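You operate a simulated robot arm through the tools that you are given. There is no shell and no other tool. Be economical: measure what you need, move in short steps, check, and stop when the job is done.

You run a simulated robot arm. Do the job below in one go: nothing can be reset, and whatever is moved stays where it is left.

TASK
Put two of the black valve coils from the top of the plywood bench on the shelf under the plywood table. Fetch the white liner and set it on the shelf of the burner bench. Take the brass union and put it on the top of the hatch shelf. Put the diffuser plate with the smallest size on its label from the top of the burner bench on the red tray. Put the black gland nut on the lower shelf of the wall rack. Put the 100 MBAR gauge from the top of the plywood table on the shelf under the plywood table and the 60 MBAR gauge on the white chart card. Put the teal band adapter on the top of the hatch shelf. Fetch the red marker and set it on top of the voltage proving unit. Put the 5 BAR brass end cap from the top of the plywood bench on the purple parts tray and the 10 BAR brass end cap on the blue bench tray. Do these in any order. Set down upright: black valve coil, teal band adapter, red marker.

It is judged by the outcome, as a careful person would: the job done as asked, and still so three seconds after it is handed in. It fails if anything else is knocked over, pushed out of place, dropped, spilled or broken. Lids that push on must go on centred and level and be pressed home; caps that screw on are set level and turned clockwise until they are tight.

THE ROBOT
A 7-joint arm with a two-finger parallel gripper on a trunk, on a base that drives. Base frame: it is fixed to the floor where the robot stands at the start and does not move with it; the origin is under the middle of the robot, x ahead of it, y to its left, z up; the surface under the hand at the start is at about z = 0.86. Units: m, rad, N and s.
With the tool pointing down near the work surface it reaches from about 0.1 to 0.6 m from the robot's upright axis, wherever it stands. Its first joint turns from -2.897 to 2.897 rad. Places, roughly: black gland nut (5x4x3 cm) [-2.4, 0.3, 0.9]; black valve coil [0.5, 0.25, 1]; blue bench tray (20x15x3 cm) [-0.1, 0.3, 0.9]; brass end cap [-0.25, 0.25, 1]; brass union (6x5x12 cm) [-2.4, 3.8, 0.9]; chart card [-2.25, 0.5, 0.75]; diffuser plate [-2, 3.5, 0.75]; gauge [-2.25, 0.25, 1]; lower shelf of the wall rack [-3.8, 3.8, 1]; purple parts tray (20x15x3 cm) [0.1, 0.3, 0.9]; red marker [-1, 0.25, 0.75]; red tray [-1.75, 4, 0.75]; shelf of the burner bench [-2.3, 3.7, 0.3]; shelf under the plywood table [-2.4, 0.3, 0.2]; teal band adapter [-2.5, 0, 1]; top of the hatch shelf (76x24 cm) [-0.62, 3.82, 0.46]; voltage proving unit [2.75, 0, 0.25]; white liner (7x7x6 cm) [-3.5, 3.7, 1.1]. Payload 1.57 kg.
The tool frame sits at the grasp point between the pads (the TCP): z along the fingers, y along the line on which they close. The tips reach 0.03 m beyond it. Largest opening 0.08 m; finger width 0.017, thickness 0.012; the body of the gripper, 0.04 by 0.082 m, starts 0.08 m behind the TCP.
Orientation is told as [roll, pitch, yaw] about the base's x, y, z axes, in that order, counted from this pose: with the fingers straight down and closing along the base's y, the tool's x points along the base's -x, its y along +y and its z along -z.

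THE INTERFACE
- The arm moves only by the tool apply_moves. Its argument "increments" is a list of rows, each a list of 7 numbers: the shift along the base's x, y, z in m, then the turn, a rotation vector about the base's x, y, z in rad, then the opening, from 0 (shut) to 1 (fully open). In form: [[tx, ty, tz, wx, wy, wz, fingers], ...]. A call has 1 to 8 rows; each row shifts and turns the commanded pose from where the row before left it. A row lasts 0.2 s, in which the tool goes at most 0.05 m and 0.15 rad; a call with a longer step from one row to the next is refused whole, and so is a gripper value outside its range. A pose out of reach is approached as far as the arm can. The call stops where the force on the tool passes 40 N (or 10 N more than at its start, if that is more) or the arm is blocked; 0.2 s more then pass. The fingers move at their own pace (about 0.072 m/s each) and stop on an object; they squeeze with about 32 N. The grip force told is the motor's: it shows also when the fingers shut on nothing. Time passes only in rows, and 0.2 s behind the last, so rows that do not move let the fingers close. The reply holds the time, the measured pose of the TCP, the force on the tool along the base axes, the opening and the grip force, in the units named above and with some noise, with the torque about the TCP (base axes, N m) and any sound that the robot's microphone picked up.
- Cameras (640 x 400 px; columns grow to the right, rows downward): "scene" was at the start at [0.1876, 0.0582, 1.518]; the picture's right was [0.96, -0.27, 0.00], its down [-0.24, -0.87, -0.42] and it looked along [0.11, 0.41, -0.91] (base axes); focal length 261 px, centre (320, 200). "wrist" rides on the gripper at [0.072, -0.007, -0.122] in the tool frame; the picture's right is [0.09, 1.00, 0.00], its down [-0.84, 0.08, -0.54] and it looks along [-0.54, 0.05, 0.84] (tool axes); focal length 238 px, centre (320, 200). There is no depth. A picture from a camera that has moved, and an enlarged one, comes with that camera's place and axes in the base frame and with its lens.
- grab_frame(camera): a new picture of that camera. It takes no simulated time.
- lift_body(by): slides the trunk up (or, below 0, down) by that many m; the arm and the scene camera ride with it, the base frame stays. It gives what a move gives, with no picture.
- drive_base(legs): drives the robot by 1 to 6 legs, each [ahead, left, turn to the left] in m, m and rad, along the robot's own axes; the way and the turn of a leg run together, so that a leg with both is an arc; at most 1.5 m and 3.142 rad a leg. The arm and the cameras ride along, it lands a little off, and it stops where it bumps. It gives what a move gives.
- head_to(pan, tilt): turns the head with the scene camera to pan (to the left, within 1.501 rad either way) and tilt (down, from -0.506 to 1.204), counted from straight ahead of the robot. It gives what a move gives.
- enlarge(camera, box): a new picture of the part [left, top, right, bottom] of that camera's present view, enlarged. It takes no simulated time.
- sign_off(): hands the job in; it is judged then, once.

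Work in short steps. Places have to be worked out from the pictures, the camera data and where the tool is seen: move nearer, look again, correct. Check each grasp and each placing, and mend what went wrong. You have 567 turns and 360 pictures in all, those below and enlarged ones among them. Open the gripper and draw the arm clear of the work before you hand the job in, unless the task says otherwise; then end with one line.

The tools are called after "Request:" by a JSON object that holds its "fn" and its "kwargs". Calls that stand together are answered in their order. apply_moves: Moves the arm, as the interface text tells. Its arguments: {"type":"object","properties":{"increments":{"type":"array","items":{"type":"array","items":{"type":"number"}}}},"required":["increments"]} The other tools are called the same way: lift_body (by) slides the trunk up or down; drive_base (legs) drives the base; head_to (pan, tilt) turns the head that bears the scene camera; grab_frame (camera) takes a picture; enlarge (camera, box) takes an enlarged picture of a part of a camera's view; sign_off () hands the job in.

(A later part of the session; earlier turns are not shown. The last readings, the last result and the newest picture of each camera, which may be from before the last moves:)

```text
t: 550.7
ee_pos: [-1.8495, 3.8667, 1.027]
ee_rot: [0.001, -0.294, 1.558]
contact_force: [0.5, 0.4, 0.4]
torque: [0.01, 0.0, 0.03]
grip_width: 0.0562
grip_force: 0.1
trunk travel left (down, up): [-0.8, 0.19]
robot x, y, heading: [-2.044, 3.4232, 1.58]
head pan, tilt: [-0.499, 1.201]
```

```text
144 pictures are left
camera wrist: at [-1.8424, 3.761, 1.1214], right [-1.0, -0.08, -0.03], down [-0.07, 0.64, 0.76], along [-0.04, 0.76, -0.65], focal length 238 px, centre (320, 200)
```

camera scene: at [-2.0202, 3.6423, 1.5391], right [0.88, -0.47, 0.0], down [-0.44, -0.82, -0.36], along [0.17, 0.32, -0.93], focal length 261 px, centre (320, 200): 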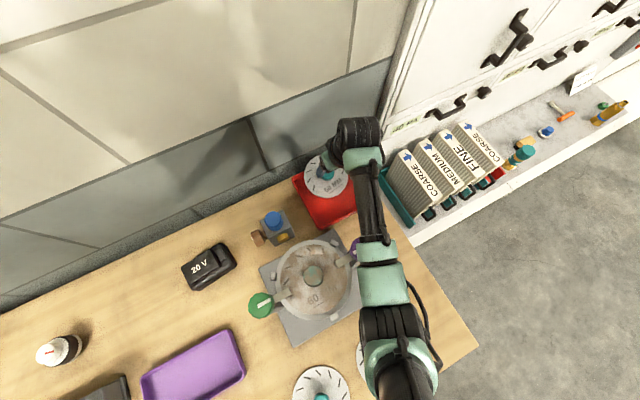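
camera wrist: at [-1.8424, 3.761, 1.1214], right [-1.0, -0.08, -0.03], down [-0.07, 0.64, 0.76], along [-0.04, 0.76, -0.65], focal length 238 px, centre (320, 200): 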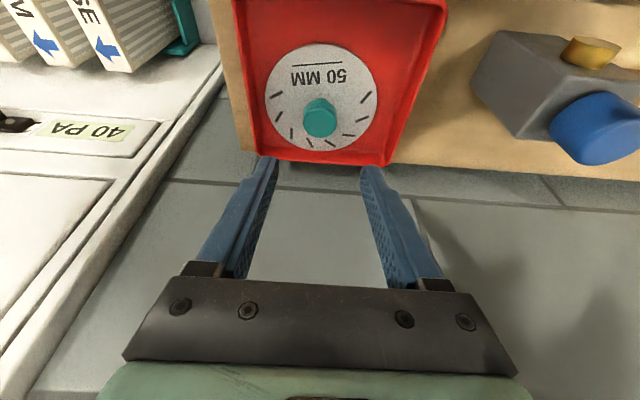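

The plate lies flat in the red tray. Raise the trunk and back out; then untilt.

Request:
{"fn": "lift_body", "kwargs": {"by": 0.18}}

Request:
{"fn": "drive_base", "kwargs": {"legs": [[-0.95, 0, 0]]}}

Request:
{"fn": "apply_moves", "kwargs": {"increments": [[-0.03, -0.02, 0, -0.15, 0, 0, 0.7], [-0.03, -0.02, 0, -0.145, 0, 0, 1], [-0.03, -0.01, 0, 0, 0, 0, 1], [-0.03, 0, 0, 0, 0, 0, 1], [-0.03, 0, 0, 0, 0, 0, 1], [-0.03, 0, 0, 0, 0, 0, 1]]}}

Request:
{"fn": "drive_base", "kwargs": {"legs": [[0, 1.4, 0]]}}

Request:
{"fn": "head_to", "kwargs": {"pan": 0.0, "tilt": 0.55}}

Request:
{"fn": "grab_frame", "kwargs": {"camera": "scene"}}

```text
t: 552.7
ee_pos: [-1.8497, 3.8671, 1.2072]
ee_rot: [0.0, -0.295, 1.558]
contact_force: [0.4, -0.2, 0.2]
torque: [-0.02, 0.02, -0.01]
grip_width: 0.0559
grip_force: 0.1
trunk travel left (down, up): [-0.98, 0.01]
robot x, y, heading: [-2.0483, 3.4264, 1.575]
head pan, tilt: [-0.499, 1.201]
```

```text
t: 557.7
ee_pos: [-1.8463, 2.9114, 1.2064]
ee_rot: [0.0, -0.296, 1.554]
contact_force: [-0.1, -0.3, 0.5]
torque: [0.0, 0.04, 0.0]
grip_width: 0.056
grip_force: 0.1
trunk travel left (down, up): [-0.98, 0.01]
robot x, y, heading: [-2.0462, 2.467, 1.571]
head pan, tilt: [-0.499, 1.201]
```

```text
t: 559.1
ee_pos: [-1.9921, 2.8921, 1.2168]
ee_rot: [-0.002, -0.073, 1.559]
contact_force: [0.3, -0.2, 0.5]
torque: [-0.02, -0.01, -0.04]
grip_width: 0.0801
grip_force: 0.1
out of reach, approached as far as the arm can: row 2, 3
trunk travel left (down, up): [-0.98, 0.01]
robot x, y, heading: [-2.0446, 2.4645, 1.565]
head pan, tilt: [-0.499, 1.201]
```

```text
t: 566.0
ee_pos: [-3.379, 2.9109, 1.2178]
ee_rot: [-0.002, -0.074, 1.533]
contact_force: [-0.3, 0.4, -0.1]
torque: [0.02, -0.01, 0.0]
grip_width: 0.0801
grip_force: 0.1
trunk travel left (down, up): [-0.98, 0.01]
robot x, y, heading: [-3.4448, 2.4866, 1.547]
head pan, tilt: [-0.499, 1.201]
```

```text
t: 567.1
ee_pos: [-3.3781, 2.911, 1.2181]
ee_rot: [-0.001, -0.076, 1.535]
contact_force: [-0.7, -0.4, 0.5]
torque: [0.01, 0.0, 0.03]
grip_width: 0.0801
grip_force: 0.0
trunk travel left (down, up): [-0.98, 0.01]
robot x, y, heading: [-3.447, 2.4896, 1.541]
head pan, tilt: [0.0, 0.55]
```

```text
143 pictures are left
camera scene: at [-3.4363, 2.7469, 1.7681], right [1.0, -0.03, 0.0], down [-0.01, -0.52, -0.85], along [0.02, 0.85, -0.52], focal length 261 px, centre (320, 200)
```

scene: 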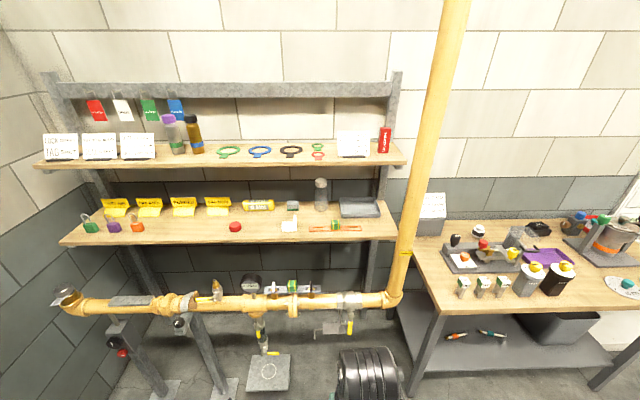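

Request:
{"fn": "enlarge", "kwargs": {"camera": "scene", "box": [200, 180, 420, 260]}}

Request:
{"fn": "enlarge", "kwargs": {"camera": "scene", "box": [260, 190, 320, 240]}}

Request:
{"fn": "enlarge", "kwargs": {"camera": "scene", "box": [400, 180, 520, 280]}}

```text
2.91 times, centred on (310, 220) of scene
camera zoom: at [-3.4363, 2.7469, 1.7681], right [1.0, -0.03, 0.0], down [-0.01, -0.52, -0.85], along [0.02, 0.85, -0.52], focal length 759 px, centre (349, 142)
```

zoom: 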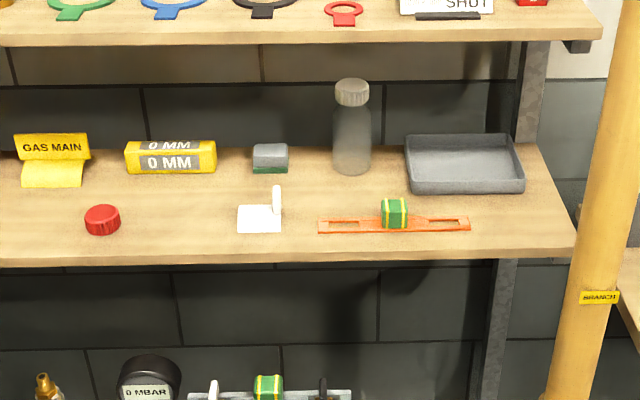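

```text
8.00 times, centred on (290, 215) of scene
camera zoom: at [-3.4363, 2.7469, 1.7681], right [1.0, -0.03, 0.0], down [-0.01, -0.52, -0.85], along [0.02, 0.85, -0.52], focal length 2088 px, centre (560, 80)
```

zoom: 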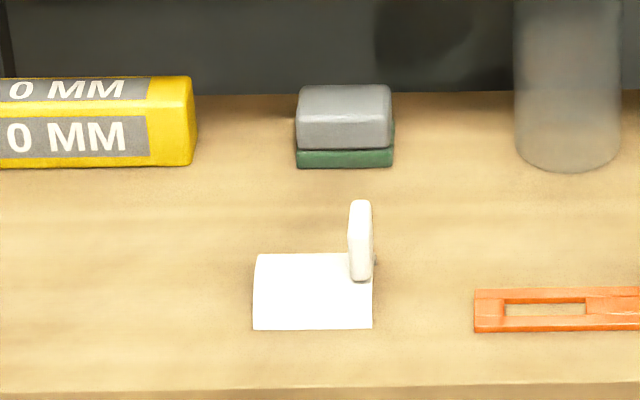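

```text
4.00 times, centred on (460, 230) of scene
camera zoom: at [-3.4363, 2.7469, 1.7681], right [1.0, -0.03, 0.0], down [-0.01, -0.52, -0.85], along [0.02, 0.85, -0.52], focal length 1044 px, centre (-240, 80)
```

zoom: 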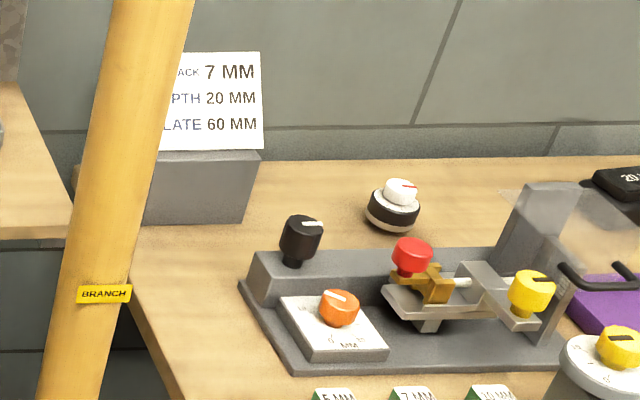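

The white liner is the small white saddle with an upright tab at ≈(-3.53,3.70) on the lower shelf (z≈1.04). The shelf gap is tight, so I tilt the tool to ≈0.9 rad (fingers forward-down) and approach from the front.

Request:
{"fn": "apply_moves", "kwargs": {"increments": [[0, 0.03, -0.01, 0.15, 0, 0, 1], [0, 0.03, -0.01, 0.15, 0, 0, 1], [0, 0.03, -0.01, 0.15, 0, 0, 1], [0, 0.03, -0.01, 0.15, 0, 0, 1], [0, 0.02, -0.01, 0.15, 0, 0, 1], [0, 0, 0, 0.075, 0, 0, 1]]}}

Request:
{"fn": "grab_frame", "kwargs": {"camera": "wrist"}}

Request:
{"fn": "grab_frame", "kwargs": {"camera": "scene"}}

```text
t: 568.5
ee_pos: [-3.3822, 3.0481, 1.1659]
ee_rot: [0.042, -0.901, 1.512]
contact_force: [-0.2, -0.4, -0.6]
torque: [0.01, -0.03, -0.01]
grip_width: 0.0799
grip_force: 0.1
trunk travel left (down, up): [-0.98, 0.01]
robot x, y, heading: [-3.4443, 2.4894, 1.544]
head pan, tilt: [0.0, 0.55]
```

```text
139 pictures are left
camera wrist: at [-3.3769, 2.9083, 1.184], right [-1.0, -0.03, -0.05], down [-0.05, 0.1, 0.99], along [-0.03, 0.99, -0.1], focal length 238 px, centre (320, 200)
```

wrist: 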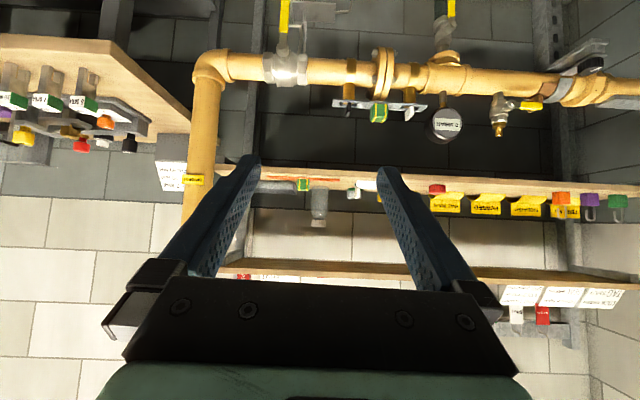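

```text
138 pictures are left
camera scene: at [-3.4367, 2.7465, 1.7683], right [1.0, -0.03, 0.0], down [-0.01, -0.52, -0.85], along [0.02, 0.85, -0.52], focal length 261 px, centre (320, 200)
```

scene: 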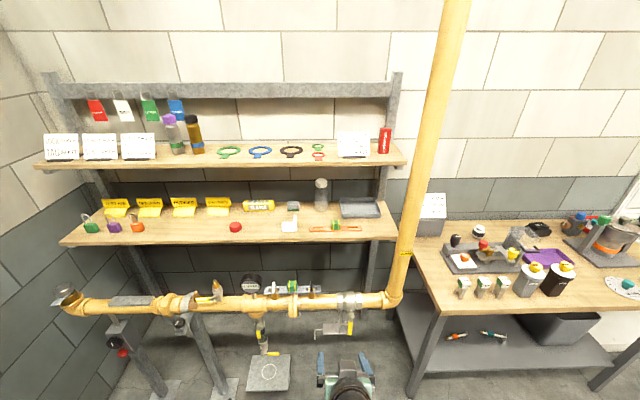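

The tilted pose works. Drive left 0.14 m and forward 0.35 m, then look.

Request:
{"fn": "drive_base", "kwargs": {"legs": [[0, 0.15, 0.027], [0.35, 0, 0]]}}

Request:
{"fn": "grab_frame", "kwargs": {"camera": "wrist"}}

Request:
{"fn": "enlarge", "kwargs": {"camera": "scene", "box": [200, 180, 420, 330]}}

```text
t: 571.7
ee_pos: [-3.5376, 3.4014, 1.1662]
ee_rot: [0.042, -0.9, 1.531]
contact_force: [-0.4, -0.9, 0.1]
torque: [-0.02, -0.01, 0.01]
grip_width: 0.0801
grip_force: 0.1
trunk travel left (down, up): [-0.98, 0.01]
robot x, y, heading: [-3.5898, 2.8437, 1.56]
head pan, tilt: [0.0, 0.55]
```

```text
137 pictures are left
camera wrist: at [-3.5299, 3.2601, 1.1844], right [-1.0, -0.05, -0.05], down [-0.05, 0.1, 0.99], along [-0.04, 0.99, -0.1], focal length 238 px, centre (320, 200)
```

wrist: 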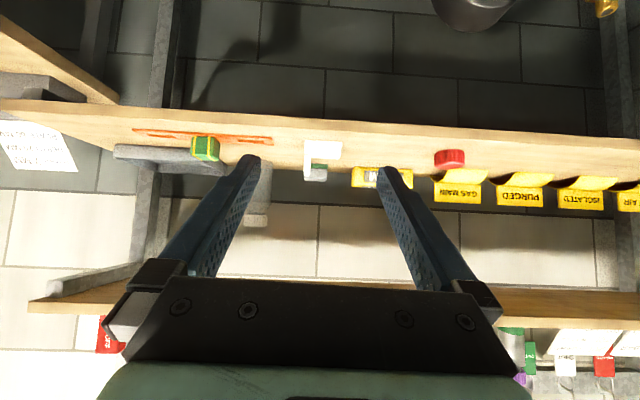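

```text
2.67 times, centred on (310, 255) of scene
camera zoom: at [-3.5869, 3.0972, 1.7683], right [1.0, -0.01, 0.0], down [-0.01, -0.52, -0.85], along [0.01, 0.85, -0.52], focal length 696 px, centre (347, 53)
```

zoom: 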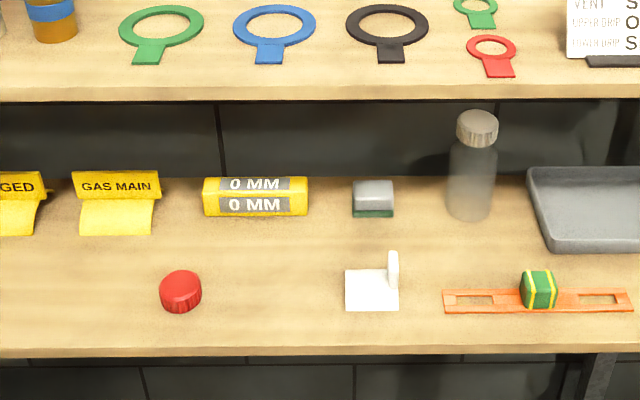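

Request:
{"fn": "enlarge", "kwargs": {"camera": "wrist", "box": [270, 110, 380, 210]}}

Request:
{"fn": "enlarge", "kwargs": {"camera": "scene", "box": [310, 260, 360, 300]}}

```text
4.00 times, centred on (325, 160) of wrist
camera zoom: at [-3.5299, 3.2601, 1.1844], right [-1.0, -0.05, -0.05], down [-0.05, 0.1, 0.99], along [-0.04, 0.99, -0.1], focal length 953 px, centre (300, 360)
```

zoom: 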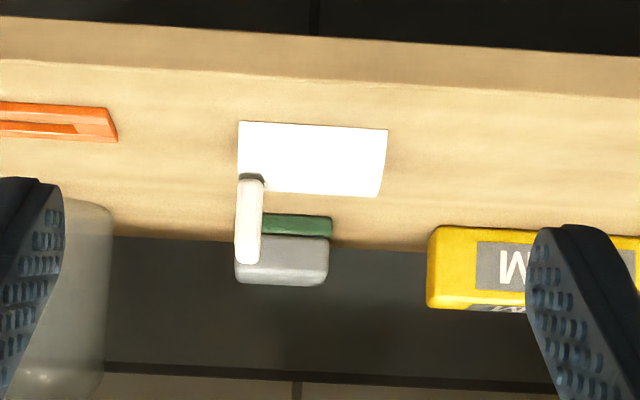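

```text
10.00 times, centred on (335, 280) of scene
camera zoom: at [-3.5869, 3.0972, 1.7683], right [1.0, -0.01, 0.0], down [-0.01, -0.52, -0.85], along [0.01, 0.85, -0.52], focal length 2610 px, centre (170, -600)
```

zoom: 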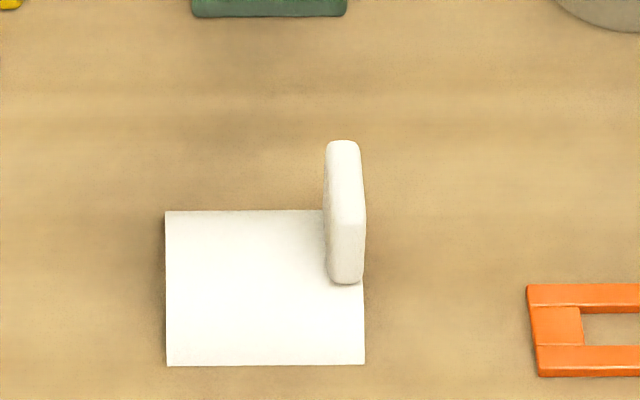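

Tab measured: x≈-3.522, y 3.69–3.73, z 1.055–1.095, 1.2 cm thick. Drive forward 0.21 m, narrow the fingers to 4.5 cm and check.

Request:
{"fn": "drive_base", "kwargs": {"legs": [[0.21, -0.012, 0.01]]}}

Request:
{"fn": "apply_moves", "kwargs": {"increments": [[0, 0, -0.01, 0, 0, 0, 0.55], [0, 0, -0.01, 0, 0, 0, 0.55]]}}

Request:
{"fn": "grab_frame", "kwargs": {"camera": "wrist"}}

```text
t: 573.4
ee_pos: [-3.5274, 3.6154, 1.166]
ee_rot: [0.042, -0.901, 1.536]
contact_force: [-0.1, 0.2, -0.2]
torque: [-0.01, -0.01, 0.01]
grip_width: 0.0802
grip_force: 0.0
trunk travel left (down, up): [-0.98, 0.01]
robot x, y, heading: [-3.5751, 3.0487, 1.567]
head pan, tilt: [0.0, 0.55]
```

```text
t: 574.0
ee_pos: [-3.5269, 3.6159, 1.1464]
ee_rot: [0.042, -0.899, 1.534]
contact_force: [-0.1, 0.1, -0.3]
torque: [-0.02, 0.01, 0.01]
grip_width: 0.044
grip_force: 0.1
trunk travel left (down, up): [-0.98, 0.01]
robot x, y, heading: [-3.5761, 3.0517, 1.568]
head pan, tilt: [0.0, 0.55]
```

```text
133 pictures are left
camera wrist: at [-3.5185, 3.4752, 1.1648], right [-1.0, -0.05, -0.05], down [-0.05, 0.1, 0.99], along [-0.05, 0.99, -0.1], focal length 238 px, centre (320, 200)
```

wrist: 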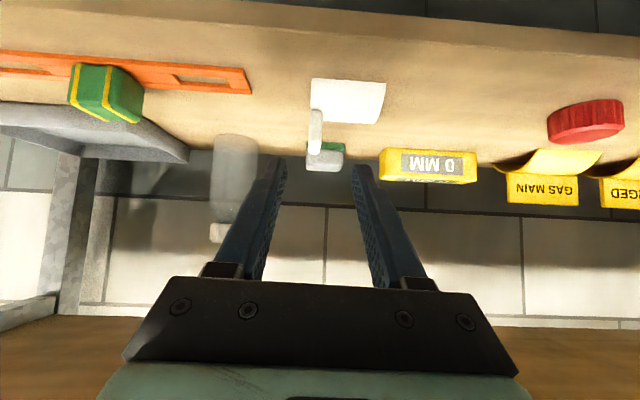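

Move the fingers over the tab.

Request:
{"fn": "apply_moves", "kwargs": {"increments": [[0.002, 0.03, -0.015, 0, 0, 0, 0.55], [0.002, 0.03, -0.015, 0, 0, 0, 0.55], [0.001, 0.015, -0.01, 0, 0, 0, 0.55]]}}

Request:
{"fn": "grab_frame", "kwargs": {"camera": "wrist"}}

```text
t: 574.8
ee_pos: [-3.5224, 3.6915, 1.109]
ee_rot: [0.041, -0.9, 1.532]
contact_force: [-0.5, -0.2, 0.2]
torque: [-0.01, 0.0, -0.01]
grip_width: 0.0442
grip_force: 0.2
trunk travel left (down, up): [-0.98, 0.01]
robot x, y, heading: [-3.579, 3.0554, 1.568]
head pan, tilt: [0.0, 0.55]
```

```text
132 pictures are left
camera wrist: at [-3.5136, 3.5502, 1.127], right [-1.0, -0.05, -0.05], down [-0.05, 0.1, 0.99], along [-0.05, 0.99, -0.1], focal length 238 px, centre (320, 200)
```

wrist: 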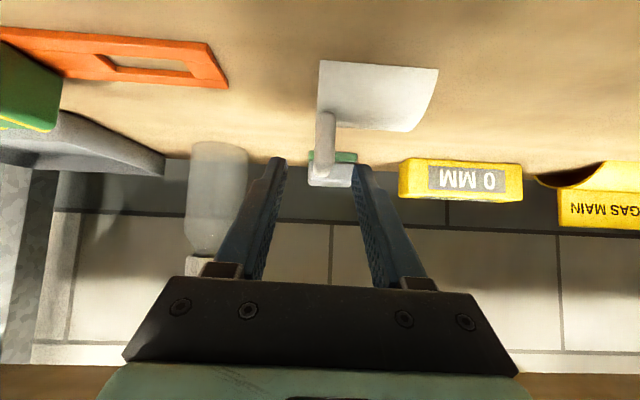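

Request:
{"fn": "apply_moves", "kwargs": {"increments": [[-0.001, 0.007, -0.012, 0, 0, 0, 0.55], [0, 0.006, -0.012, 0, 0, 0, 0.55]]}}

Request:
{"fn": "grab_frame", "kwargs": {"camera": "wrist"}}

```text
t: 575.4
ee_pos: [-3.5224, 3.7047, 1.0845]
ee_rot: [0.042, -0.898, 1.536]
contact_force: [-0.4, 0.1, -0.4]
torque: [0.02, 0.06, 0.01]
grip_width: 0.0437
grip_force: 0.1
trunk travel left (down, up): [-0.98, 0.01]
robot x, y, heading: [-3.5773, 3.0542, 1.565]
head pan, tilt: [0.0, 0.55]
```

```text
131 pictures are left
camera wrist: at [-3.5147, 3.5631, 1.1023], right [-1.0, -0.05, -0.05], down [-0.05, 0.1, 0.99], along [-0.05, 0.99, -0.1], focal length 238 px, centre (320, 200)
```

wrist: 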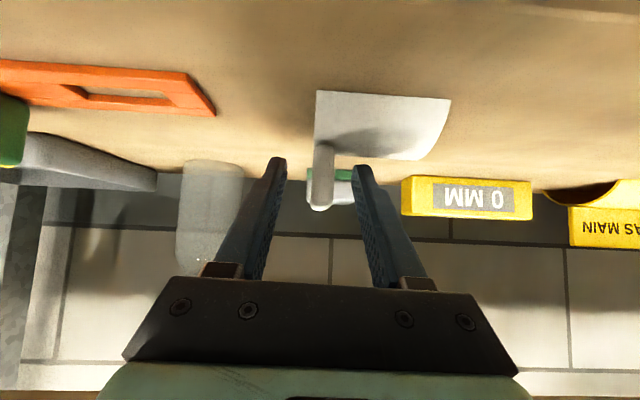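

Tab sits between the fingertips. Close and check.

Request:
{"fn": "apply_moves", "kwargs": {"increments": [[0, 0.002, 0, 0, 0, 0, 0], [0, 0, 0, 0, 0, 0, 0], [0, 0, 0, 0, 0, 0, 0]]}}

Request:
{"fn": "apply_moves", "kwargs": {"increments": [[0, 0, 0.015, 0, 0, 0, 0], [0, -0.02, 0.03, 0, 0, 0, 0]]}}

Request:
{"fn": "grab_frame", "kwargs": {"camera": "wrist"}}

```text
t: 576.2
ee_pos: [-3.5228, 3.7072, 1.0844]
ee_rot: [0.042, -0.9, 1.536]
contact_force: [-0.1, 0.8, 0.3]
torque: [0.04, -0.05, 0.06]
grip_width: 0.0108
grip_force: 28.8
trunk travel left (down, up): [-0.98, 0.01]
robot x, y, heading: [-3.5787, 3.0511, 1.568]
head pan, tilt: [0.0, 0.55]
```

```text
t: 576.8
ee_pos: [-3.523, 3.6865, 1.1285]
ee_rot: [0.042, -0.899, 1.537]
contact_force: [0.1, -0.2, -0.8]
torque: [-0.02, -0.04, -0.01]
grip_width: 0.011
grip_force: 28.6
trunk travel left (down, up): [-0.98, 0.01]
robot x, y, heading: [-3.5758, 3.052, 1.57]
head pan, tilt: [0.0, 0.55]
```

```text
130 pictures are left
camera wrist: at [-3.515, 3.545, 1.1474], right [-1.0, -0.05, -0.05], down [-0.05, 0.1, 0.99], along [-0.05, 0.99, -0.1], focal length 238 px, centre (320, 200)
```

wrist: 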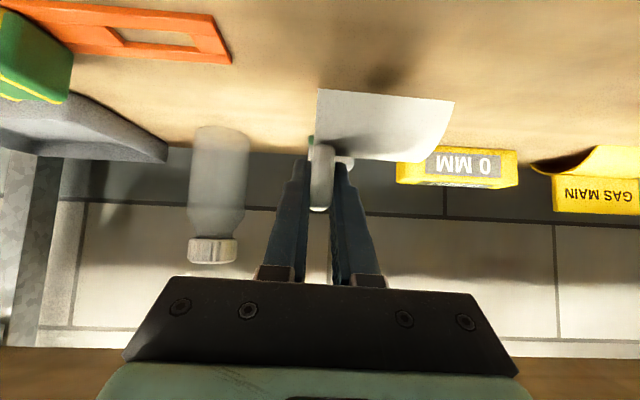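

Liner held. Back out and carry it to the front of the burner bench; lower the trunk to look at its shelf.

Request:
{"fn": "drive_base", "kwargs": {"legs": [[-0.65, 0, 0], [0, -1.03, 0]]}}

Request:
{"fn": "lift_body", "kwargs": {"by": -0.4}}

Request:
{"fn": "lift_body", "kwargs": {"by": -0.3}}

Request:
{"fn": "grab_frame", "kwargs": {"camera": "scene"}}

Request:
{"fn": "grab_frame", "kwargs": {"camera": "wrist"}}

```text
t: 585.3
ee_pos: [-2.5095, 3.041, 1.1292]
ee_rot: [0.041, -0.898, 1.54]
contact_force: [0.0, -0.5, -0.5]
torque: [0.03, 0.0, 0.02]
grip_width: 0.0114
grip_force: 28.9
trunk travel left (down, up): [-0.98, 0.01]
robot x, y, heading: [-2.5622, 2.4052, 1.576]
head pan, tilt: [0.0, 0.55]
```

```text
t: 589.1
ee_pos: [-2.5084, 3.0406, 0.7286]
ee_rot: [0.044, -0.898, 1.541]
contact_force: [0.3, -0.8, -0.6]
torque: [0.01, -0.03, -0.02]
grip_width: 0.0113
grip_force: 28.4
trunk travel left (down, up): [-0.58, 0.41]
robot x, y, heading: [-2.5568, 2.4075, 1.575]
head pan, tilt: [0.0, 0.55]
```

```text
t: 592.1
ee_pos: [-2.509, 3.0406, 0.4298]
ee_rot: [0.041, -0.899, 1.541]
contact_force: [-0.4, -0.1, -0.5]
torque: [-0.03, 0.0, -0.03]
grip_width: 0.0113
grip_force: 28.7
trunk travel left (down, up): [-0.28, 0.71]
robot x, y, heading: [-2.5606, 2.4038, 1.572]
head pan, tilt: [0.0, 0.55]
```

```text
129 pictures are left
camera scene: at [-2.5593, 2.6656, 1.0682], right [1.0, 0.0, 0.0], down [0.0, -0.52, -0.85], along [0.0, 0.85, -0.52], focal length 261 px, centre (320, 200)
```

scene: 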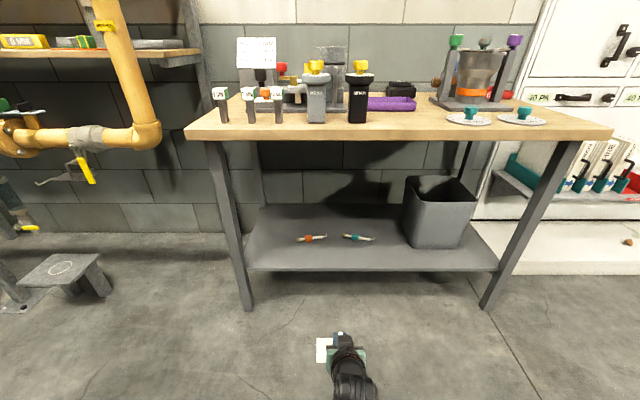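

```text
128 pictures are left
camera wrist: at [-2.5004, 2.9002, 0.4469], right [-1.0, -0.06, -0.05], down [-0.05, 0.1, 0.99], along [-0.06, 0.99, -0.1], focal length 238 px, centre (320, 200)
```

wrist: 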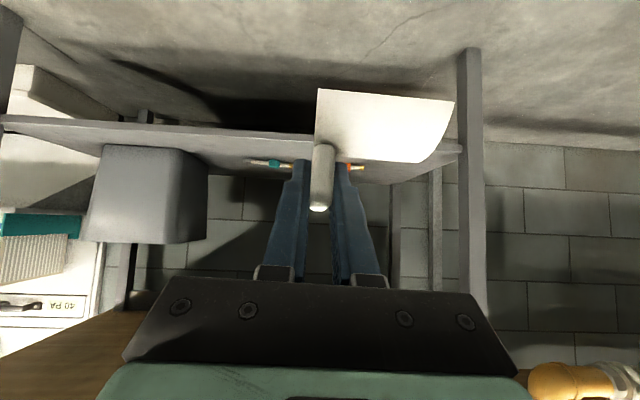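

Shelf z≈0.265, front edge y≈3.43; space in front of the two small tools. Drive forward 0.47 m and look.

Request:
{"fn": "drive_base", "kwargs": {"legs": [[0.48, -0.02, 0]]}}

Request:
{"fn": "grab_frame", "kwargs": {"camera": "wrist"}}

Request:
{"fn": "grab_frame", "kwargs": {"camera": "scene"}}

```text
t: 594.9
ee_pos: [-2.5004, 3.5193, 0.4288]
ee_rot: [0.042, -0.899, 1.555]
contact_force: [0.5, 0.8, -0.7]
torque: [0.01, -0.02, -0.01]
grip_width: 0.0113
grip_force: 29.0
trunk travel left (down, up): [-0.28, 0.71]
robot x, y, heading: [-2.5456, 2.8815, 1.584]
head pan, tilt: [0.0, 0.55]
```

```text
127 pictures are left
camera wrist: at [-2.4902, 3.3783, 0.4469], right [-1.0, -0.07, -0.05], down [-0.05, 0.1, 0.99], along [-0.07, 0.99, -0.1], focal length 238 px, centre (320, 200)
```

wrist: 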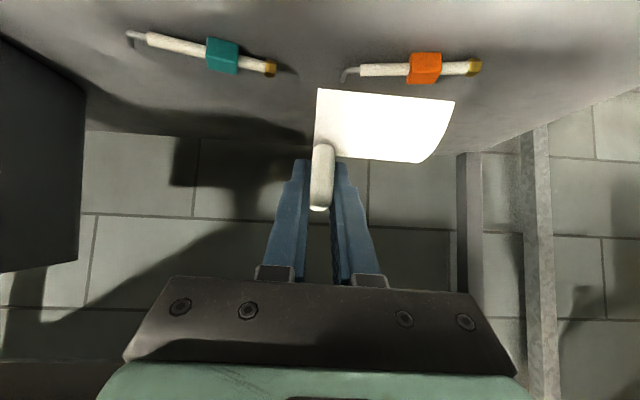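

```text
126 pictures are left
camera scene: at [-2.5461, 3.143, 1.0682], right [1.0, 0.01, 0.0], down [0.01, -0.52, -0.85], along [-0.01, 0.85, -0.52], focal length 261 px, centre (320, 200)
```

scene: 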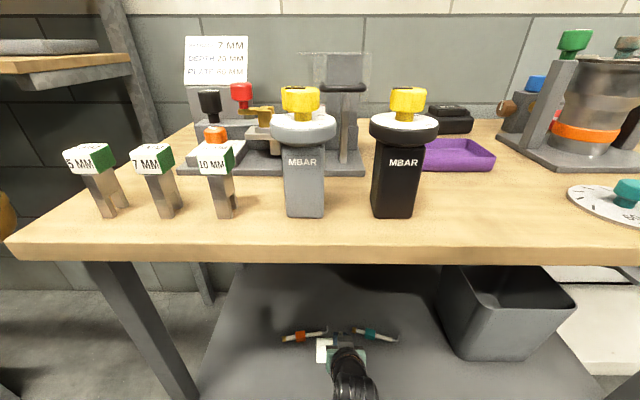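

Tools are behind the drop spot (y≈3.61). Lower straight down.

Request:
{"fn": "apply_moves", "kwargs": {"increments": [[0, 0, -0.03, 0, 0, 0, 0], [0, 0, -0.03, 0, 0, 0, 0], [0, 0, -0.03, 0, 0, 0, 0], [0, 0, -0.01, 0, 0, 0, 0]]}}

Request:
{"fn": "grab_frame", "kwargs": {"camera": "wrist"}}

```text
t: 595.9
ee_pos: [-2.4993, 3.5176, 0.3294]
ee_rot: [0.04, -0.899, 1.554]
contact_force: [0.0, 0.1, -1.0]
torque: [-0.02, -0.01, 0.0]
grip_width: 0.0113
grip_force: 28.5
trunk travel left (down, up): [-0.28, 0.71]
robot x, y, heading: [-2.5444, 2.8846, 1.582]
head pan, tilt: [0.0, 0.55]
```

```text
125 pictures are left
camera wrist: at [-2.4882, 3.3771, 0.3471], right [-1.0, -0.07, -0.05], down [-0.05, 0.1, 0.99], along [-0.07, 0.99, -0.1], focal length 238 px, centre (320, 200)
```

wrist: 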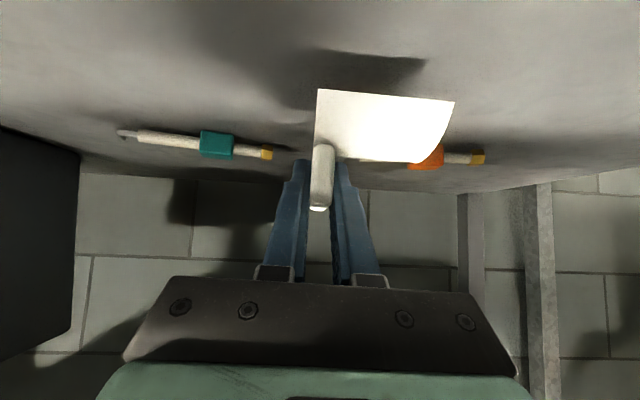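

Request:
{"fn": "apply_moves", "kwargs": {"increments": [[0, 0, -0.005, 0, 0, 0, 0], [0, 0, -0.005, 0, 0, 0, 0], [0, 0, -0.005, 0, 0, 0, 0], [0, 0, 0, 0, 0, 0, 0]]}}

Request:
{"fn": "grab_frame", "kwargs": {"camera": "wrist"}}

```text
t: 596.9
ee_pos: [-2.5123, 3.513, 0.3096]
ee_rot: [0.063, -0.883, 1.541]
contact_force: [-1.6, 0.7, -0.7]
torque: [-0.03, 0.02, 0.01]
grip_width: 0.0114
grip_force: 28.9
out of reach, approached as far as the arm can: row 3
trunk travel left (down, up): [-0.28, 0.71]
robot x, y, heading: [-2.5459, 2.8844, 1.588]
head pan, tilt: [0.0, 0.55]
```

```text
124 pictures are left
camera wrist: at [-2.5013, 3.3724, 0.3311], right [-1.0, -0.08, -0.03], down [-0.04, 0.11, 0.99], along [-0.08, 0.99, -0.12], focal length 238 px, centre (320, 200)
```

wrist: 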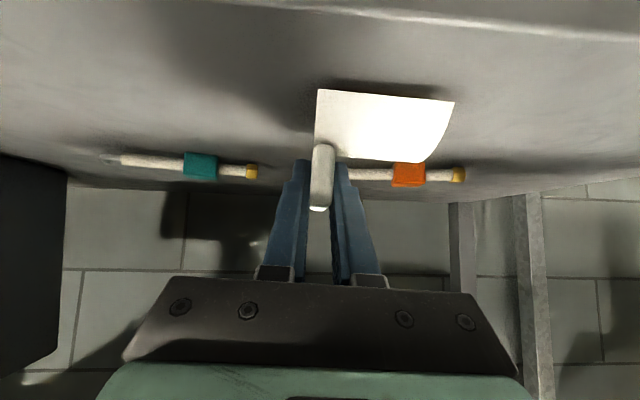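

At the arm's limit; lower with the trunk in small steps.

Request:
{"fn": "lift_body", "kwargs": {"by": -0.006}}

Request:
{"fn": "grab_frame", "kwargs": {"camera": "wrist"}}

```text
t: 597.5
ee_pos: [-2.5125, 3.5133, 0.3053]
ee_rot: [0.063, -0.882, 1.545]
contact_force: [0.9, 0.0, 0.5]
torque: [0.03, -0.05, -0.01]
grip_width: 0.0113
grip_force: 29.3
trunk travel left (down, up): [-0.274, 0.716]
robot x, y, heading: [-2.5456, 2.8833, 1.588]
head pan, tilt: [0.0, 0.55]
```

```text
123 pictures are left
camera wrist: at [-2.5016, 3.3724, 0.3251], right [-1.0, -0.08, -0.03], down [-0.04, 0.11, 0.99], along [-0.08, 0.99, -0.12], focal length 238 px, centre (320, 200)
```

wrist: 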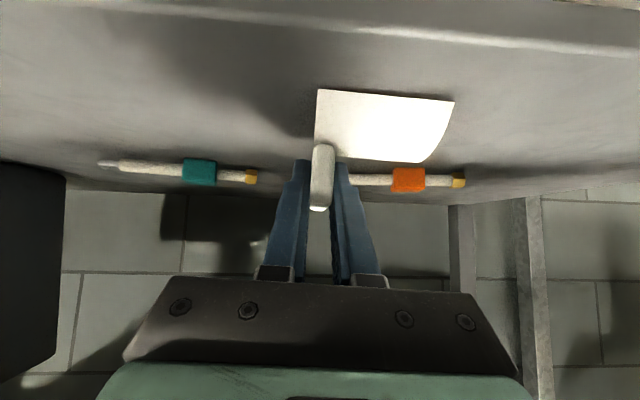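

Request:
{"fn": "lift_body", "kwargs": {"by": -0.006}}

Request:
{"fn": "lift_body", "kwargs": {"by": -0.005}}

Request:
{"fn": "enlarge", "kwargs": {"camera": "wrist", "box": [240, 60, 500, 230]}}

```text
t: 598.0
ee_pos: [-2.5145, 3.5149, 0.3033]
ee_rot: [0.063, -0.89, 1.544]
contact_force: [0.0, -6.8, 14.5]
torque: [0.03, -0.07, -0.06]
grip_width: 0.0111
grip_force: 28.6
trunk travel left (down, up): [-0.269, 0.721]
robot x, y, heading: [-2.5456, 2.8833, 1.584]
head pan, tilt: [0.0, 0.55]
stopped: the force on the tool passed its limit at 45 N (the readings are from after the stop); the commanded pose is now the measured one
```

```text
t: 598.3
ee_pos: [-2.5119, 3.5161, 0.304]
ee_rot: [0.063, -0.895, 1.543]
contact_force: [-0.5, -11.6, 17.7]
torque: [-0.23, -0.08, -0.07]
grip_width: 0.0112
grip_force: 28.3
trunk travel left (down, up): [-0.267, 0.723]
robot x, y, heading: [-2.5455, 2.8844, 1.574]
head pan, tilt: [0.0, 0.55]
stopped: the force on the tool passed its limit at 43 N (the readings are from after the stop); the commanded pose is now the measured one
```

```text
2.35 times, centred on (370, 145) of wrist
camera zoom: at [-2.5017, 3.3755, 0.3221], right [-1.0, -0.08, -0.03], down [-0.04, 0.1, 0.99], along [-0.08, 0.99, -0.1], focal length 561 px, centre (202, 329)
```

zoom: 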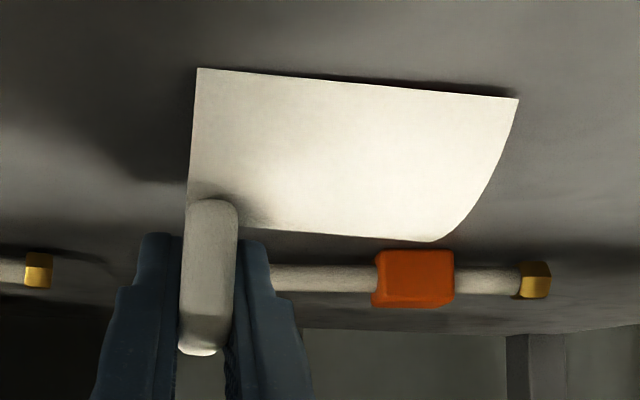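

Contact. Ease up 3 mm, open gently.

Request:
{"fn": "lift_body", "kwargs": {"by": 0.003}}

Request:
{"fn": "apply_moves", "kwargs": {"increments": [[0, 0, 0, 0, 0, 0, 0.25], [0, 0, 0, 0, 0, 0, 0.4], [0, 0, 0, 0, 0, 0, 0.4]]}}

Request:
{"fn": "grab_frame", "kwargs": {"camera": "wrist"}}

```text
t: 598.8
ee_pos: [-2.5141, 3.516, 0.3039]
ee_rot: [0.063, -0.889, 1.546]
contact_force: [0.5, 0.1, 2.1]
torque: [0.12, -0.04, 0.03]
grip_width: 0.0112
grip_force: 28.4
trunk travel left (down, up): [-0.27, 0.72]
robot x, y, heading: [-2.5411, 2.8805, 1.586]
head pan, tilt: [0.0, 0.55]
```

```text
t: 599.6
ee_pos: [-2.5135, 3.5147, 0.3041]
ee_rot: [0.063, -0.889, 1.545]
contact_force: [0.1, -0.8, 0.2]
torque: [0.02, 0.02, 0.02]
grip_width: 0.0317
grip_force: 0.1
trunk travel left (down, up): [-0.27, 0.72]
robot x, y, heading: [-2.5423, 2.883, 1.582]
head pan, tilt: [0.0, 0.55]
```

```text
121 pictures are left
camera wrist: at [-2.5017, 3.3747, 0.3234], right [-1.0, -0.08, -0.03], down [-0.04, 0.1, 0.99], along [-0.08, 0.99, -0.11], focal length 238 px, centre (320, 200)
```

wrist: 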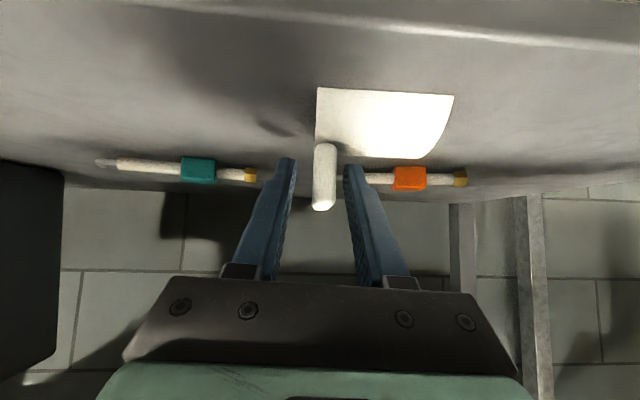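

Released. Rise with the trunk 0.07, then back out.

Request:
{"fn": "lift_body", "kwargs": {"by": 0.07}}

Request:
{"fn": "drive_base", "kwargs": {"legs": [[-0.45, 0, 0]]}}

Request:
{"fn": "enlarge", "kwargs": {"camera": "scene", "box": [220, 180, 520, 320]}}

```text
t: 600.7
ee_pos: [-2.5134, 3.515, 0.3741]
ee_rot: [0.061, -0.89, 1.544]
contact_force: [-0.6, 0.8, 0.1]
torque: [0.0, 0.04, -0.03]
grip_width: 0.032
grip_force: 0.0
trunk travel left (down, up): [-0.34, 0.65]
robot x, y, heading: [-2.5457, 2.8837, 1.591]
head pan, tilt: [0.0, 0.55]
```

```text
t: 603.4
ee_pos: [-2.5032, 3.0696, 0.3734]
ee_rot: [0.063, -0.892, 1.535]
contact_force: [0.4, 0.4, 0.4]
torque: [0.02, -0.03, -0.02]
grip_width: 0.032
grip_force: 0.1
trunk travel left (down, up): [-0.34, 0.65]
robot x, y, heading: [-2.5368, 2.4389, 1.573]
head pan, tilt: [0.0, 0.55]
```

```text
2.13 times, centred on (370, 250) of scene
camera zoom: at [-2.5395, 2.6967, 1.1285], right [1.0, 0.0, 0.0], down [0.0, -0.52, -0.85], along [0.0, 0.85, -0.52], focal length 557 px, centre (213, 93)
```

zoom: 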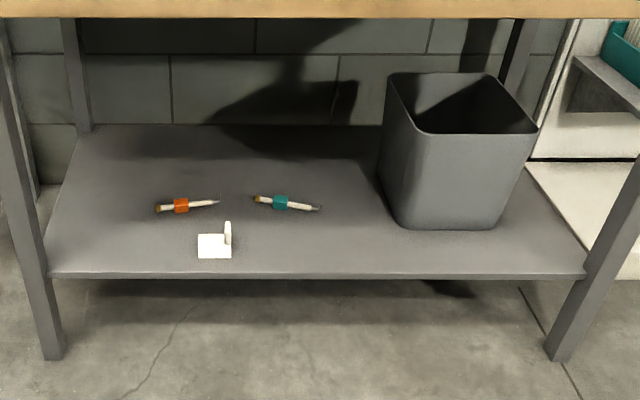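

The liner sits well on the shelf. Now the gland nut: raise the trunk and level the tool.

Request:
{"fn": "lift_body", "kwargs": {"by": 0.4}}

Request:
{"fn": "lift_body", "kwargs": {"by": 0.2}}

Request:
{"fn": "apply_moves", "kwargs": {"increments": [[0, -0.03, 0.01, -0.15, 0, 0, 1], [0, -0.03, 0.01, -0.15, 0, 0, 1], [0, -0.03, 0.01, -0.15, 0, 0, 1], [0, -0.03, 0.01, -0.15, 0, 0, 1], [0, -0.02, 0.01, -0.15, 0, 0, 1], [0, -0.01, 0.01, -0.14, -0.03, 0, 1]]}}

Request:
{"fn": "grab_frame", "kwargs": {"camera": "scene"}}

```text
t: 607.2
ee_pos: [-2.5037, 3.0703, 0.7755]
ee_rot: [0.062, -0.892, 1.534]
contact_force: [0.1, -0.1, 0.1]
torque: [0.0, 0.0, -0.01]
grip_width: 0.0321
grip_force: 0.1
trunk travel left (down, up): [-0.74, 0.25]
robot x, y, heading: [-2.5425, 2.4371, 1.573]
head pan, tilt: [0.0, 0.55]
```

```text
t: 609.4
ee_pos: [-2.5025, 3.0704, 0.9752]
ee_rot: [0.063, -0.889, 1.535]
contact_force: [-0.4, -0.4, 0.2]
torque: [0.0, 0.01, -0.03]
grip_width: 0.032
grip_force: 0.0
trunk travel left (down, up): [-0.94, 0.05]
robot x, y, heading: [-2.5429, 2.4354, 1.571]
head pan, tilt: [0.0, 0.55]
```

```text
t: 610.8
ee_pos: [-2.504, 2.9167, 1.0338]
ee_rot: [0.004, 0.0, 1.548]
contact_force: [1.1, -0.2, -0.1]
torque: [-0.03, -0.01, -0.01]
grip_width: 0.08
grip_force: 0.2
trunk travel left (down, up): [-0.94, 0.05]
robot x, y, heading: [-2.5402, 2.44, 1.578]
head pan, tilt: [0.0, 0.55]
```

```text
119 pictures are left
camera scene: at [-2.5398, 2.6974, 1.7283], right [1.0, 0.0, 0.0], down [0.0, -0.52, -0.85], along [0.0, 0.85, -0.52], focal length 261 px, centre (320, 200)
```

scene: 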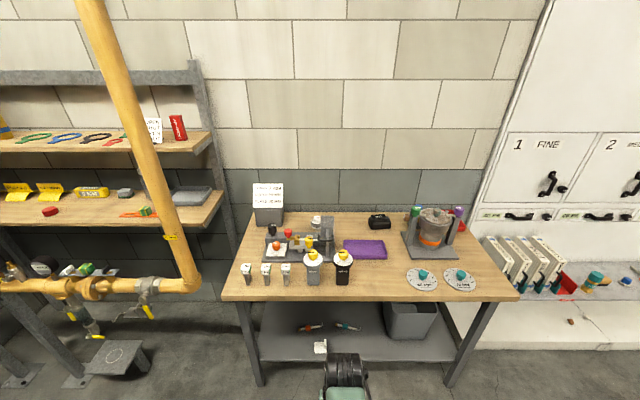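

Drive west, then back south along x≈-3.55.

Request:
{"fn": "drive_base", "kwargs": {"legs": [[0, 1.02, 0], [-1.2, 0, 0]]}}

```text
t: 622.0
ee_pos: [-3.506, 1.6716, 1.0339]
ee_rot: [0.003, -0.003, 1.594]
contact_force: [0.5, -1.4, 0.2]
torque: [0.03, 0.02, -0.01]
grip_width: 0.08
grip_force: 0.0
trunk travel left (down, up): [-0.94, 0.05]
robot x, y, heading: [-3.5241, 1.1903, 1.619]
head pan, tilt: [0.0, 0.55]
```

Request:
{"fn": "drive_base", "kwargs": {"legs": [[0, 0.03, -0.05], [-1.1, 0, 0], [-1.03, 0, 0]]}}

Request:
{"fn": "drive_base", "kwargs": {"legs": [[0, -1.12, 0]]}}

Request:
{"fn": "head_to", "kwargs": {"pan": 0.0, "tilt": 0.7}}

Request:
{"fn": "grab_frame", "kwargs": {"camera": "scene"}}

```text
t: 633.0
ee_pos: [-3.4782, -0.4576, 1.0337]
ee_rot: [0.005, -0.002, 1.587]
contact_force: [-0.4, -0.6, -0.2]
torque: [0.03, -0.02, 0.01]
grip_width: 0.0802
grip_force: 0.0
trunk travel left (down, up): [-0.94, 0.05]
robot x, y, heading: [-3.4964, -0.9396, 1.611]
head pan, tilt: [0.0, 0.55]
```

```text
t: 638.7
ee_pos: [-2.3547, -0.4003, 1.0337]
ee_rot: [0.004, 0.0, 1.603]
contact_force: [-0.6, 0.3, 0.3]
torque: [-0.02, -0.02, 0.0]
grip_width: 0.0799
grip_force: 0.1
trunk travel left (down, up): [-0.94, 0.05]
robot x, y, heading: [-2.3658, -0.8812, 1.626]
head pan, tilt: [0.0, 0.55]
```

```text
t: 639.4
ee_pos: [-2.3559, -0.4014, 1.0336]
ee_rot: [0.006, -0.002, 1.601]
contact_force: [-1.6, 0.6, -0.5]
torque: [0.01, 0.01, -0.01]
grip_width: 0.0801
grip_force: 0.1
trunk travel left (down, up): [-0.94, 0.05]
robot x, y, heading: [-2.3675, -0.879, 1.628]
head pan, tilt: [0.0, 0.7]
```

```text
118 pictures are left
camera scene: at [-2.3793, -0.6274, 1.7154], right [1.0, 0.06, 0.0], down [0.04, -0.64, -0.77], along [-0.04, 0.76, -0.64], focal length 261 px, centre (320, 200)
```

scene: 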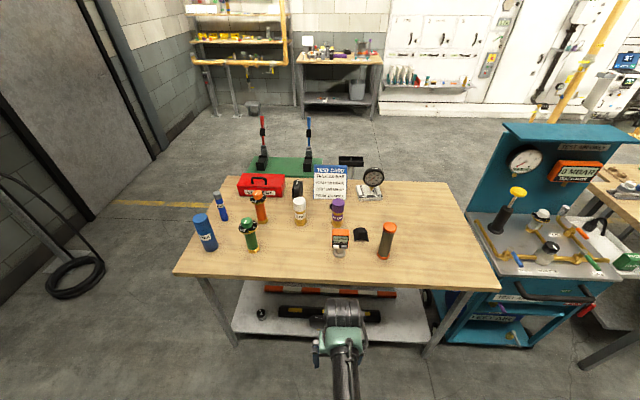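

Nut at ≈(-2.374,0.345) between the purple adapter and the test card. I turn the tool to yaw≈π (camera to the side), raise the hand, and drive in.

Request:
{"fn": "apply_moves", "kwargs": {"increments": [[0, 0, 0.03, 0, 0, 0.15, 1], [0, 0, 0.03, 0, 0, 0.15, 1], [0, 0, 0.03, 0, 0, 0.15, 1], [0, 0, 0.02, 0, 0, 0.15, 1], [0, 0, 0, 0, 0, 0.15, 1], [0, 0, 0, 0, 0, 0.15, 1], [0, 0, 0, 0, 0, 0.15, 1], [0, 0, 0, 0, 0, 0.15, 1]]}}

Request:
{"fn": "apply_moves", "kwargs": {"increments": [[0, 0, 0, 0, 0, 0.15, 1], [0, 0, 0, 0, 0, 0.15, 1], [0, 0, 0, 0, 0, 0.1, 1]]}}

Request:
{"fn": "drive_base", "kwargs": {"legs": [[0, 0.0, -0.06], [0.55, 0.01, 0]]}}

Request:
{"fn": "grab_frame", "kwargs": {"camera": "wrist"}}

Request:
{"fn": "grab_frame", "kwargs": {"camera": "scene"}}

```text
t: 641.2
ee_pos: [-2.3553, -0.4002, 1.1432]
ee_rot: [0.005, -0.003, 2.804]
contact_force: [-0.9, -0.6, -0.5]
torque: [0.01, -0.02, 0.0]
grip_width: 0.0799
grip_force: 0.0
trunk travel left (down, up): [-0.94, 0.05]
robot x, y, heading: [-2.3655, -0.8822, 1.627]
head pan, tilt: [0.0, 0.7]
```

```text
t: 642.0
ee_pos: [-2.3564, -0.4013, 1.1427]
ee_rot: [0.004, -0.003, -3.079]
contact_force: [0.4, 0.4, -0.8]
torque: [0.0, 0.02, 0.0]
grip_width: 0.08
grip_force: 0.0
trunk travel left (down, up): [-0.94, 0.05]
robot x, y, heading: [-2.3687, -0.8828, 1.626]
head pan, tilt: [0.0, 0.7]
```

```text
t: 645.6
ee_pos: [-2.3159, 0.148, 1.1453]
ee_rot: [0.004, -0.003, 3.117]
contact_force: [0.3, -0.7, 0.3]
torque: [-0.04, -0.02, 0.01]
grip_width: 0.0799
grip_force: 0.1
trunk travel left (down, up): [-0.94, 0.05]
robot x, y, heading: [-2.3721, -0.3273, 1.54]
head pan, tilt: [0.0, 0.7]
```

```text
117 pictures are left
camera wrist: at [-2.2429, 0.153, 1.2641], right [0.07, -1.0, 0.0], down [-0.84, -0.05, 0.54], along [-0.54, -0.04, -0.84], focal length 238 px, centre (320, 200)
```

wrist: 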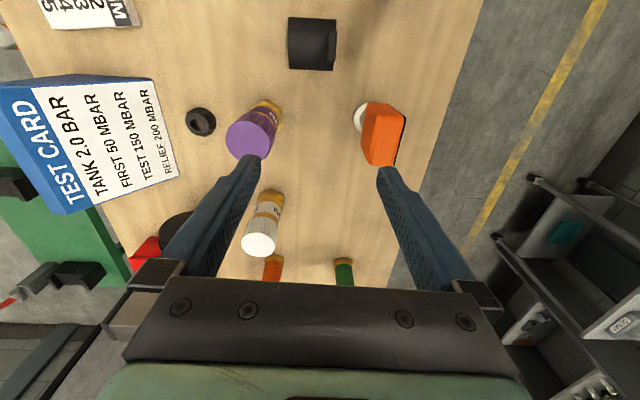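

```text
116 pictures are left
camera scene: at [-2.3593, -0.0753, 1.7154], right [1.0, -0.03, 0.0], down [-0.02, -0.64, -0.77], along [0.02, 0.76, -0.64], focal length 261 px, centre (320, 200)
```

scene: 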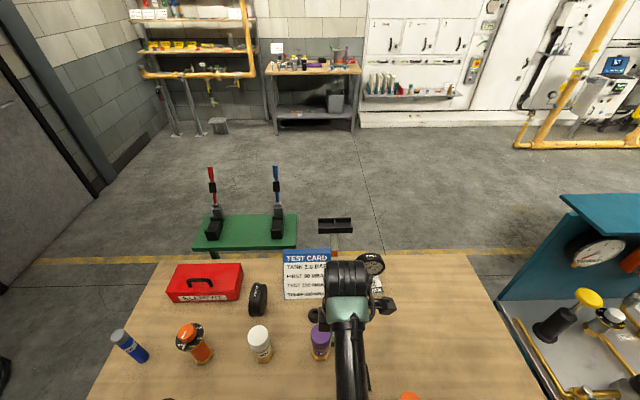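

Nut at ≈(-2.356,0.337), card front edge y≈0.405. Drive forward 0.2 m and re-look.

Request:
{"fn": "drive_base", "kwargs": {"legs": [[0.22, 0.02, 0.02]]}}

Request:
{"fn": "grab_frame", "kwargs": {"camera": "wrist"}}

```text
t: 647.4
ee_pos: [-2.3437, 0.3729, 1.1433]
ee_rot: [0.005, -0.001, 3.138]
contact_force: [-0.4, -0.4, -0.7]
torque: [0.05, -0.02, -0.02]
grip_width: 0.0799
grip_force: 0.1
trunk travel left (down, up): [-0.94, 0.05]
robot x, y, heading: [-2.38, -0.0987, 1.564]
head pan, tilt: [0.0, 0.7]
```

```text
115 pictures are left
camera wrist: at [-2.2697, 0.3789, 1.2642], right [0.09, -1.0, 0.0], down [-0.84, -0.07, 0.54], along [-0.54, -0.05, -0.84], focal length 238 px, centre (320, 200)
```

wrist: 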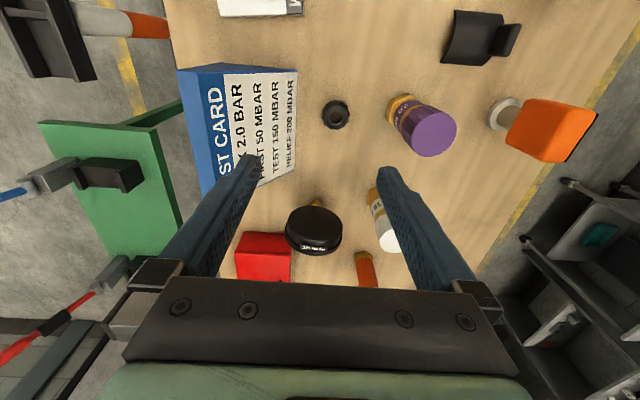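

Nut at (-2.358,0.344). Align and descend to z≈1.0.

Request:
{"fn": "apply_moves", "kwargs": {"increments": [[-0.007, -0.015, -0.02, 0, 0, 0, 0.78], [-0.007, -0.014, -0.03, 0, 0, 0, 0.78], [0, 0, -0.045, 0, 0, 0, 0.78], [0, 0, -0.045, 0, 0, 0, 0.78]]}}

Request:
{"fn": "grab_frame", "kwargs": {"camera": "wrist"}}

Request:
{"fn": "grab_frame", "kwargs": {"camera": "scene"}}

```text
t: 648.4
ee_pos: [-2.3575, 0.3408, 1.0075]
ee_rot: [0.003, -0.001, 3.141]
contact_force: [0.2, 0.6, -0.4]
torque: [-0.03, 0.0, -0.04]
grip_width: 0.0622
grip_force: 0.0
trunk travel left (down, up): [-0.94, 0.05]
robot x, y, heading: [-2.3813, -0.1077, 1.568]
head pan, tilt: [0.0, 0.7]
```

```text
114 pictures are left
camera wrist: at [-2.2841, 0.3479, 1.1275], right [0.09, -1.0, 0.0], down [-0.84, -0.07, 0.54], along [-0.54, -0.05, -0.84], focal length 238 px, centre (320, 200)
```

wrist: 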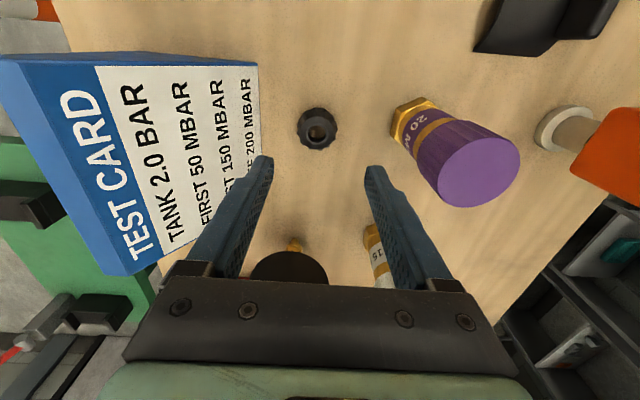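

```text
113 pictures are left
camera scene: at [-2.3812, 0.1485, 1.7154], right [1.0, -0.01, 0.0], down [0.0, -0.64, -0.77], along [0.0, 0.77, -0.64], focal length 261 px, centre (320, 200)
```

scene: 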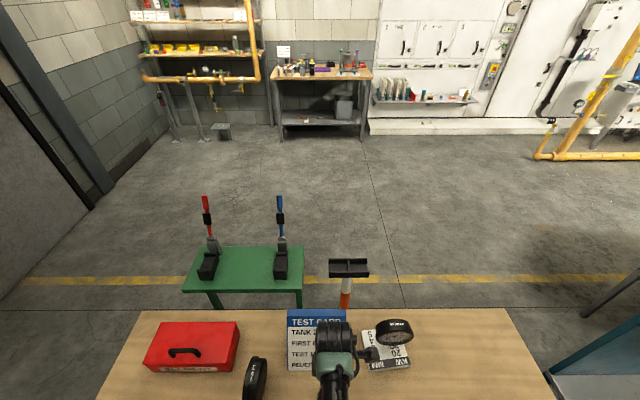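

Aligned within 3 mm. Descend in steps.

Request:
{"fn": "apply_moves", "kwargs": {"increments": [[0, 0.003, -0.04, 0, 0, 0, 0.78], [0, 0, -0.04, 0, 0, 0, 0.78]]}}

Request:
{"fn": "grab_frame", "kwargs": {"camera": "scene"}}

Request:
{"fn": "grab_frame", "kwargs": {"camera": "wrist"}}

```text
t: 649.0
ee_pos: [-2.3564, 0.3465, 0.9271]
ee_rot: [0.004, 0.0, 3.138]
contact_force: [-0.2, -1.0, -0.3]
torque: [-0.02, 0.0, 0.0]
grip_width: 0.0625
grip_force: 0.1
trunk travel left (down, up): [-0.94, 0.05]
robot x, y, heading: [-2.3833, -0.1031, 1.566]
head pan, tilt: [0.0, 0.7]
```

```text
112 pictures are left
camera scene: at [-2.3812, 0.1494, 1.7153], right [1.0, -0.01, 0.0], down [0.0, -0.64, -0.76], along [0.0, 0.76, -0.64], focal length 261 px, centre (320, 200)
```

scene: 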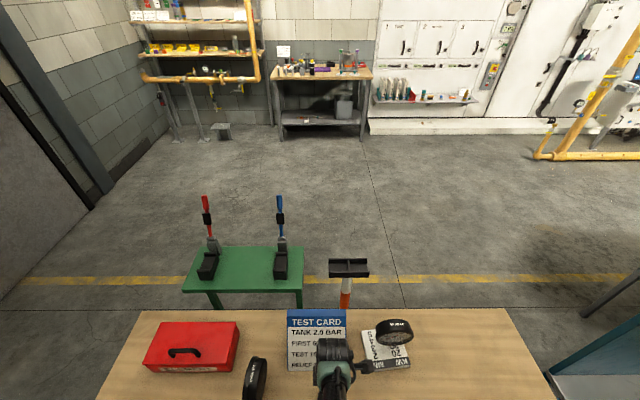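

```text
111 pictures are left
camera wrist: at [-2.2832, 0.3524, 1.047], right [0.09, -1.0, 0.0], down [-0.84, -0.07, 0.54], along [-0.54, -0.05, -0.84], focal length 238 px, centre (320, 200)
```

wrist: 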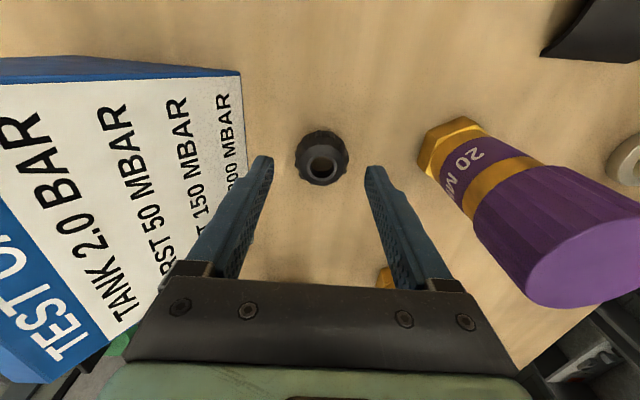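

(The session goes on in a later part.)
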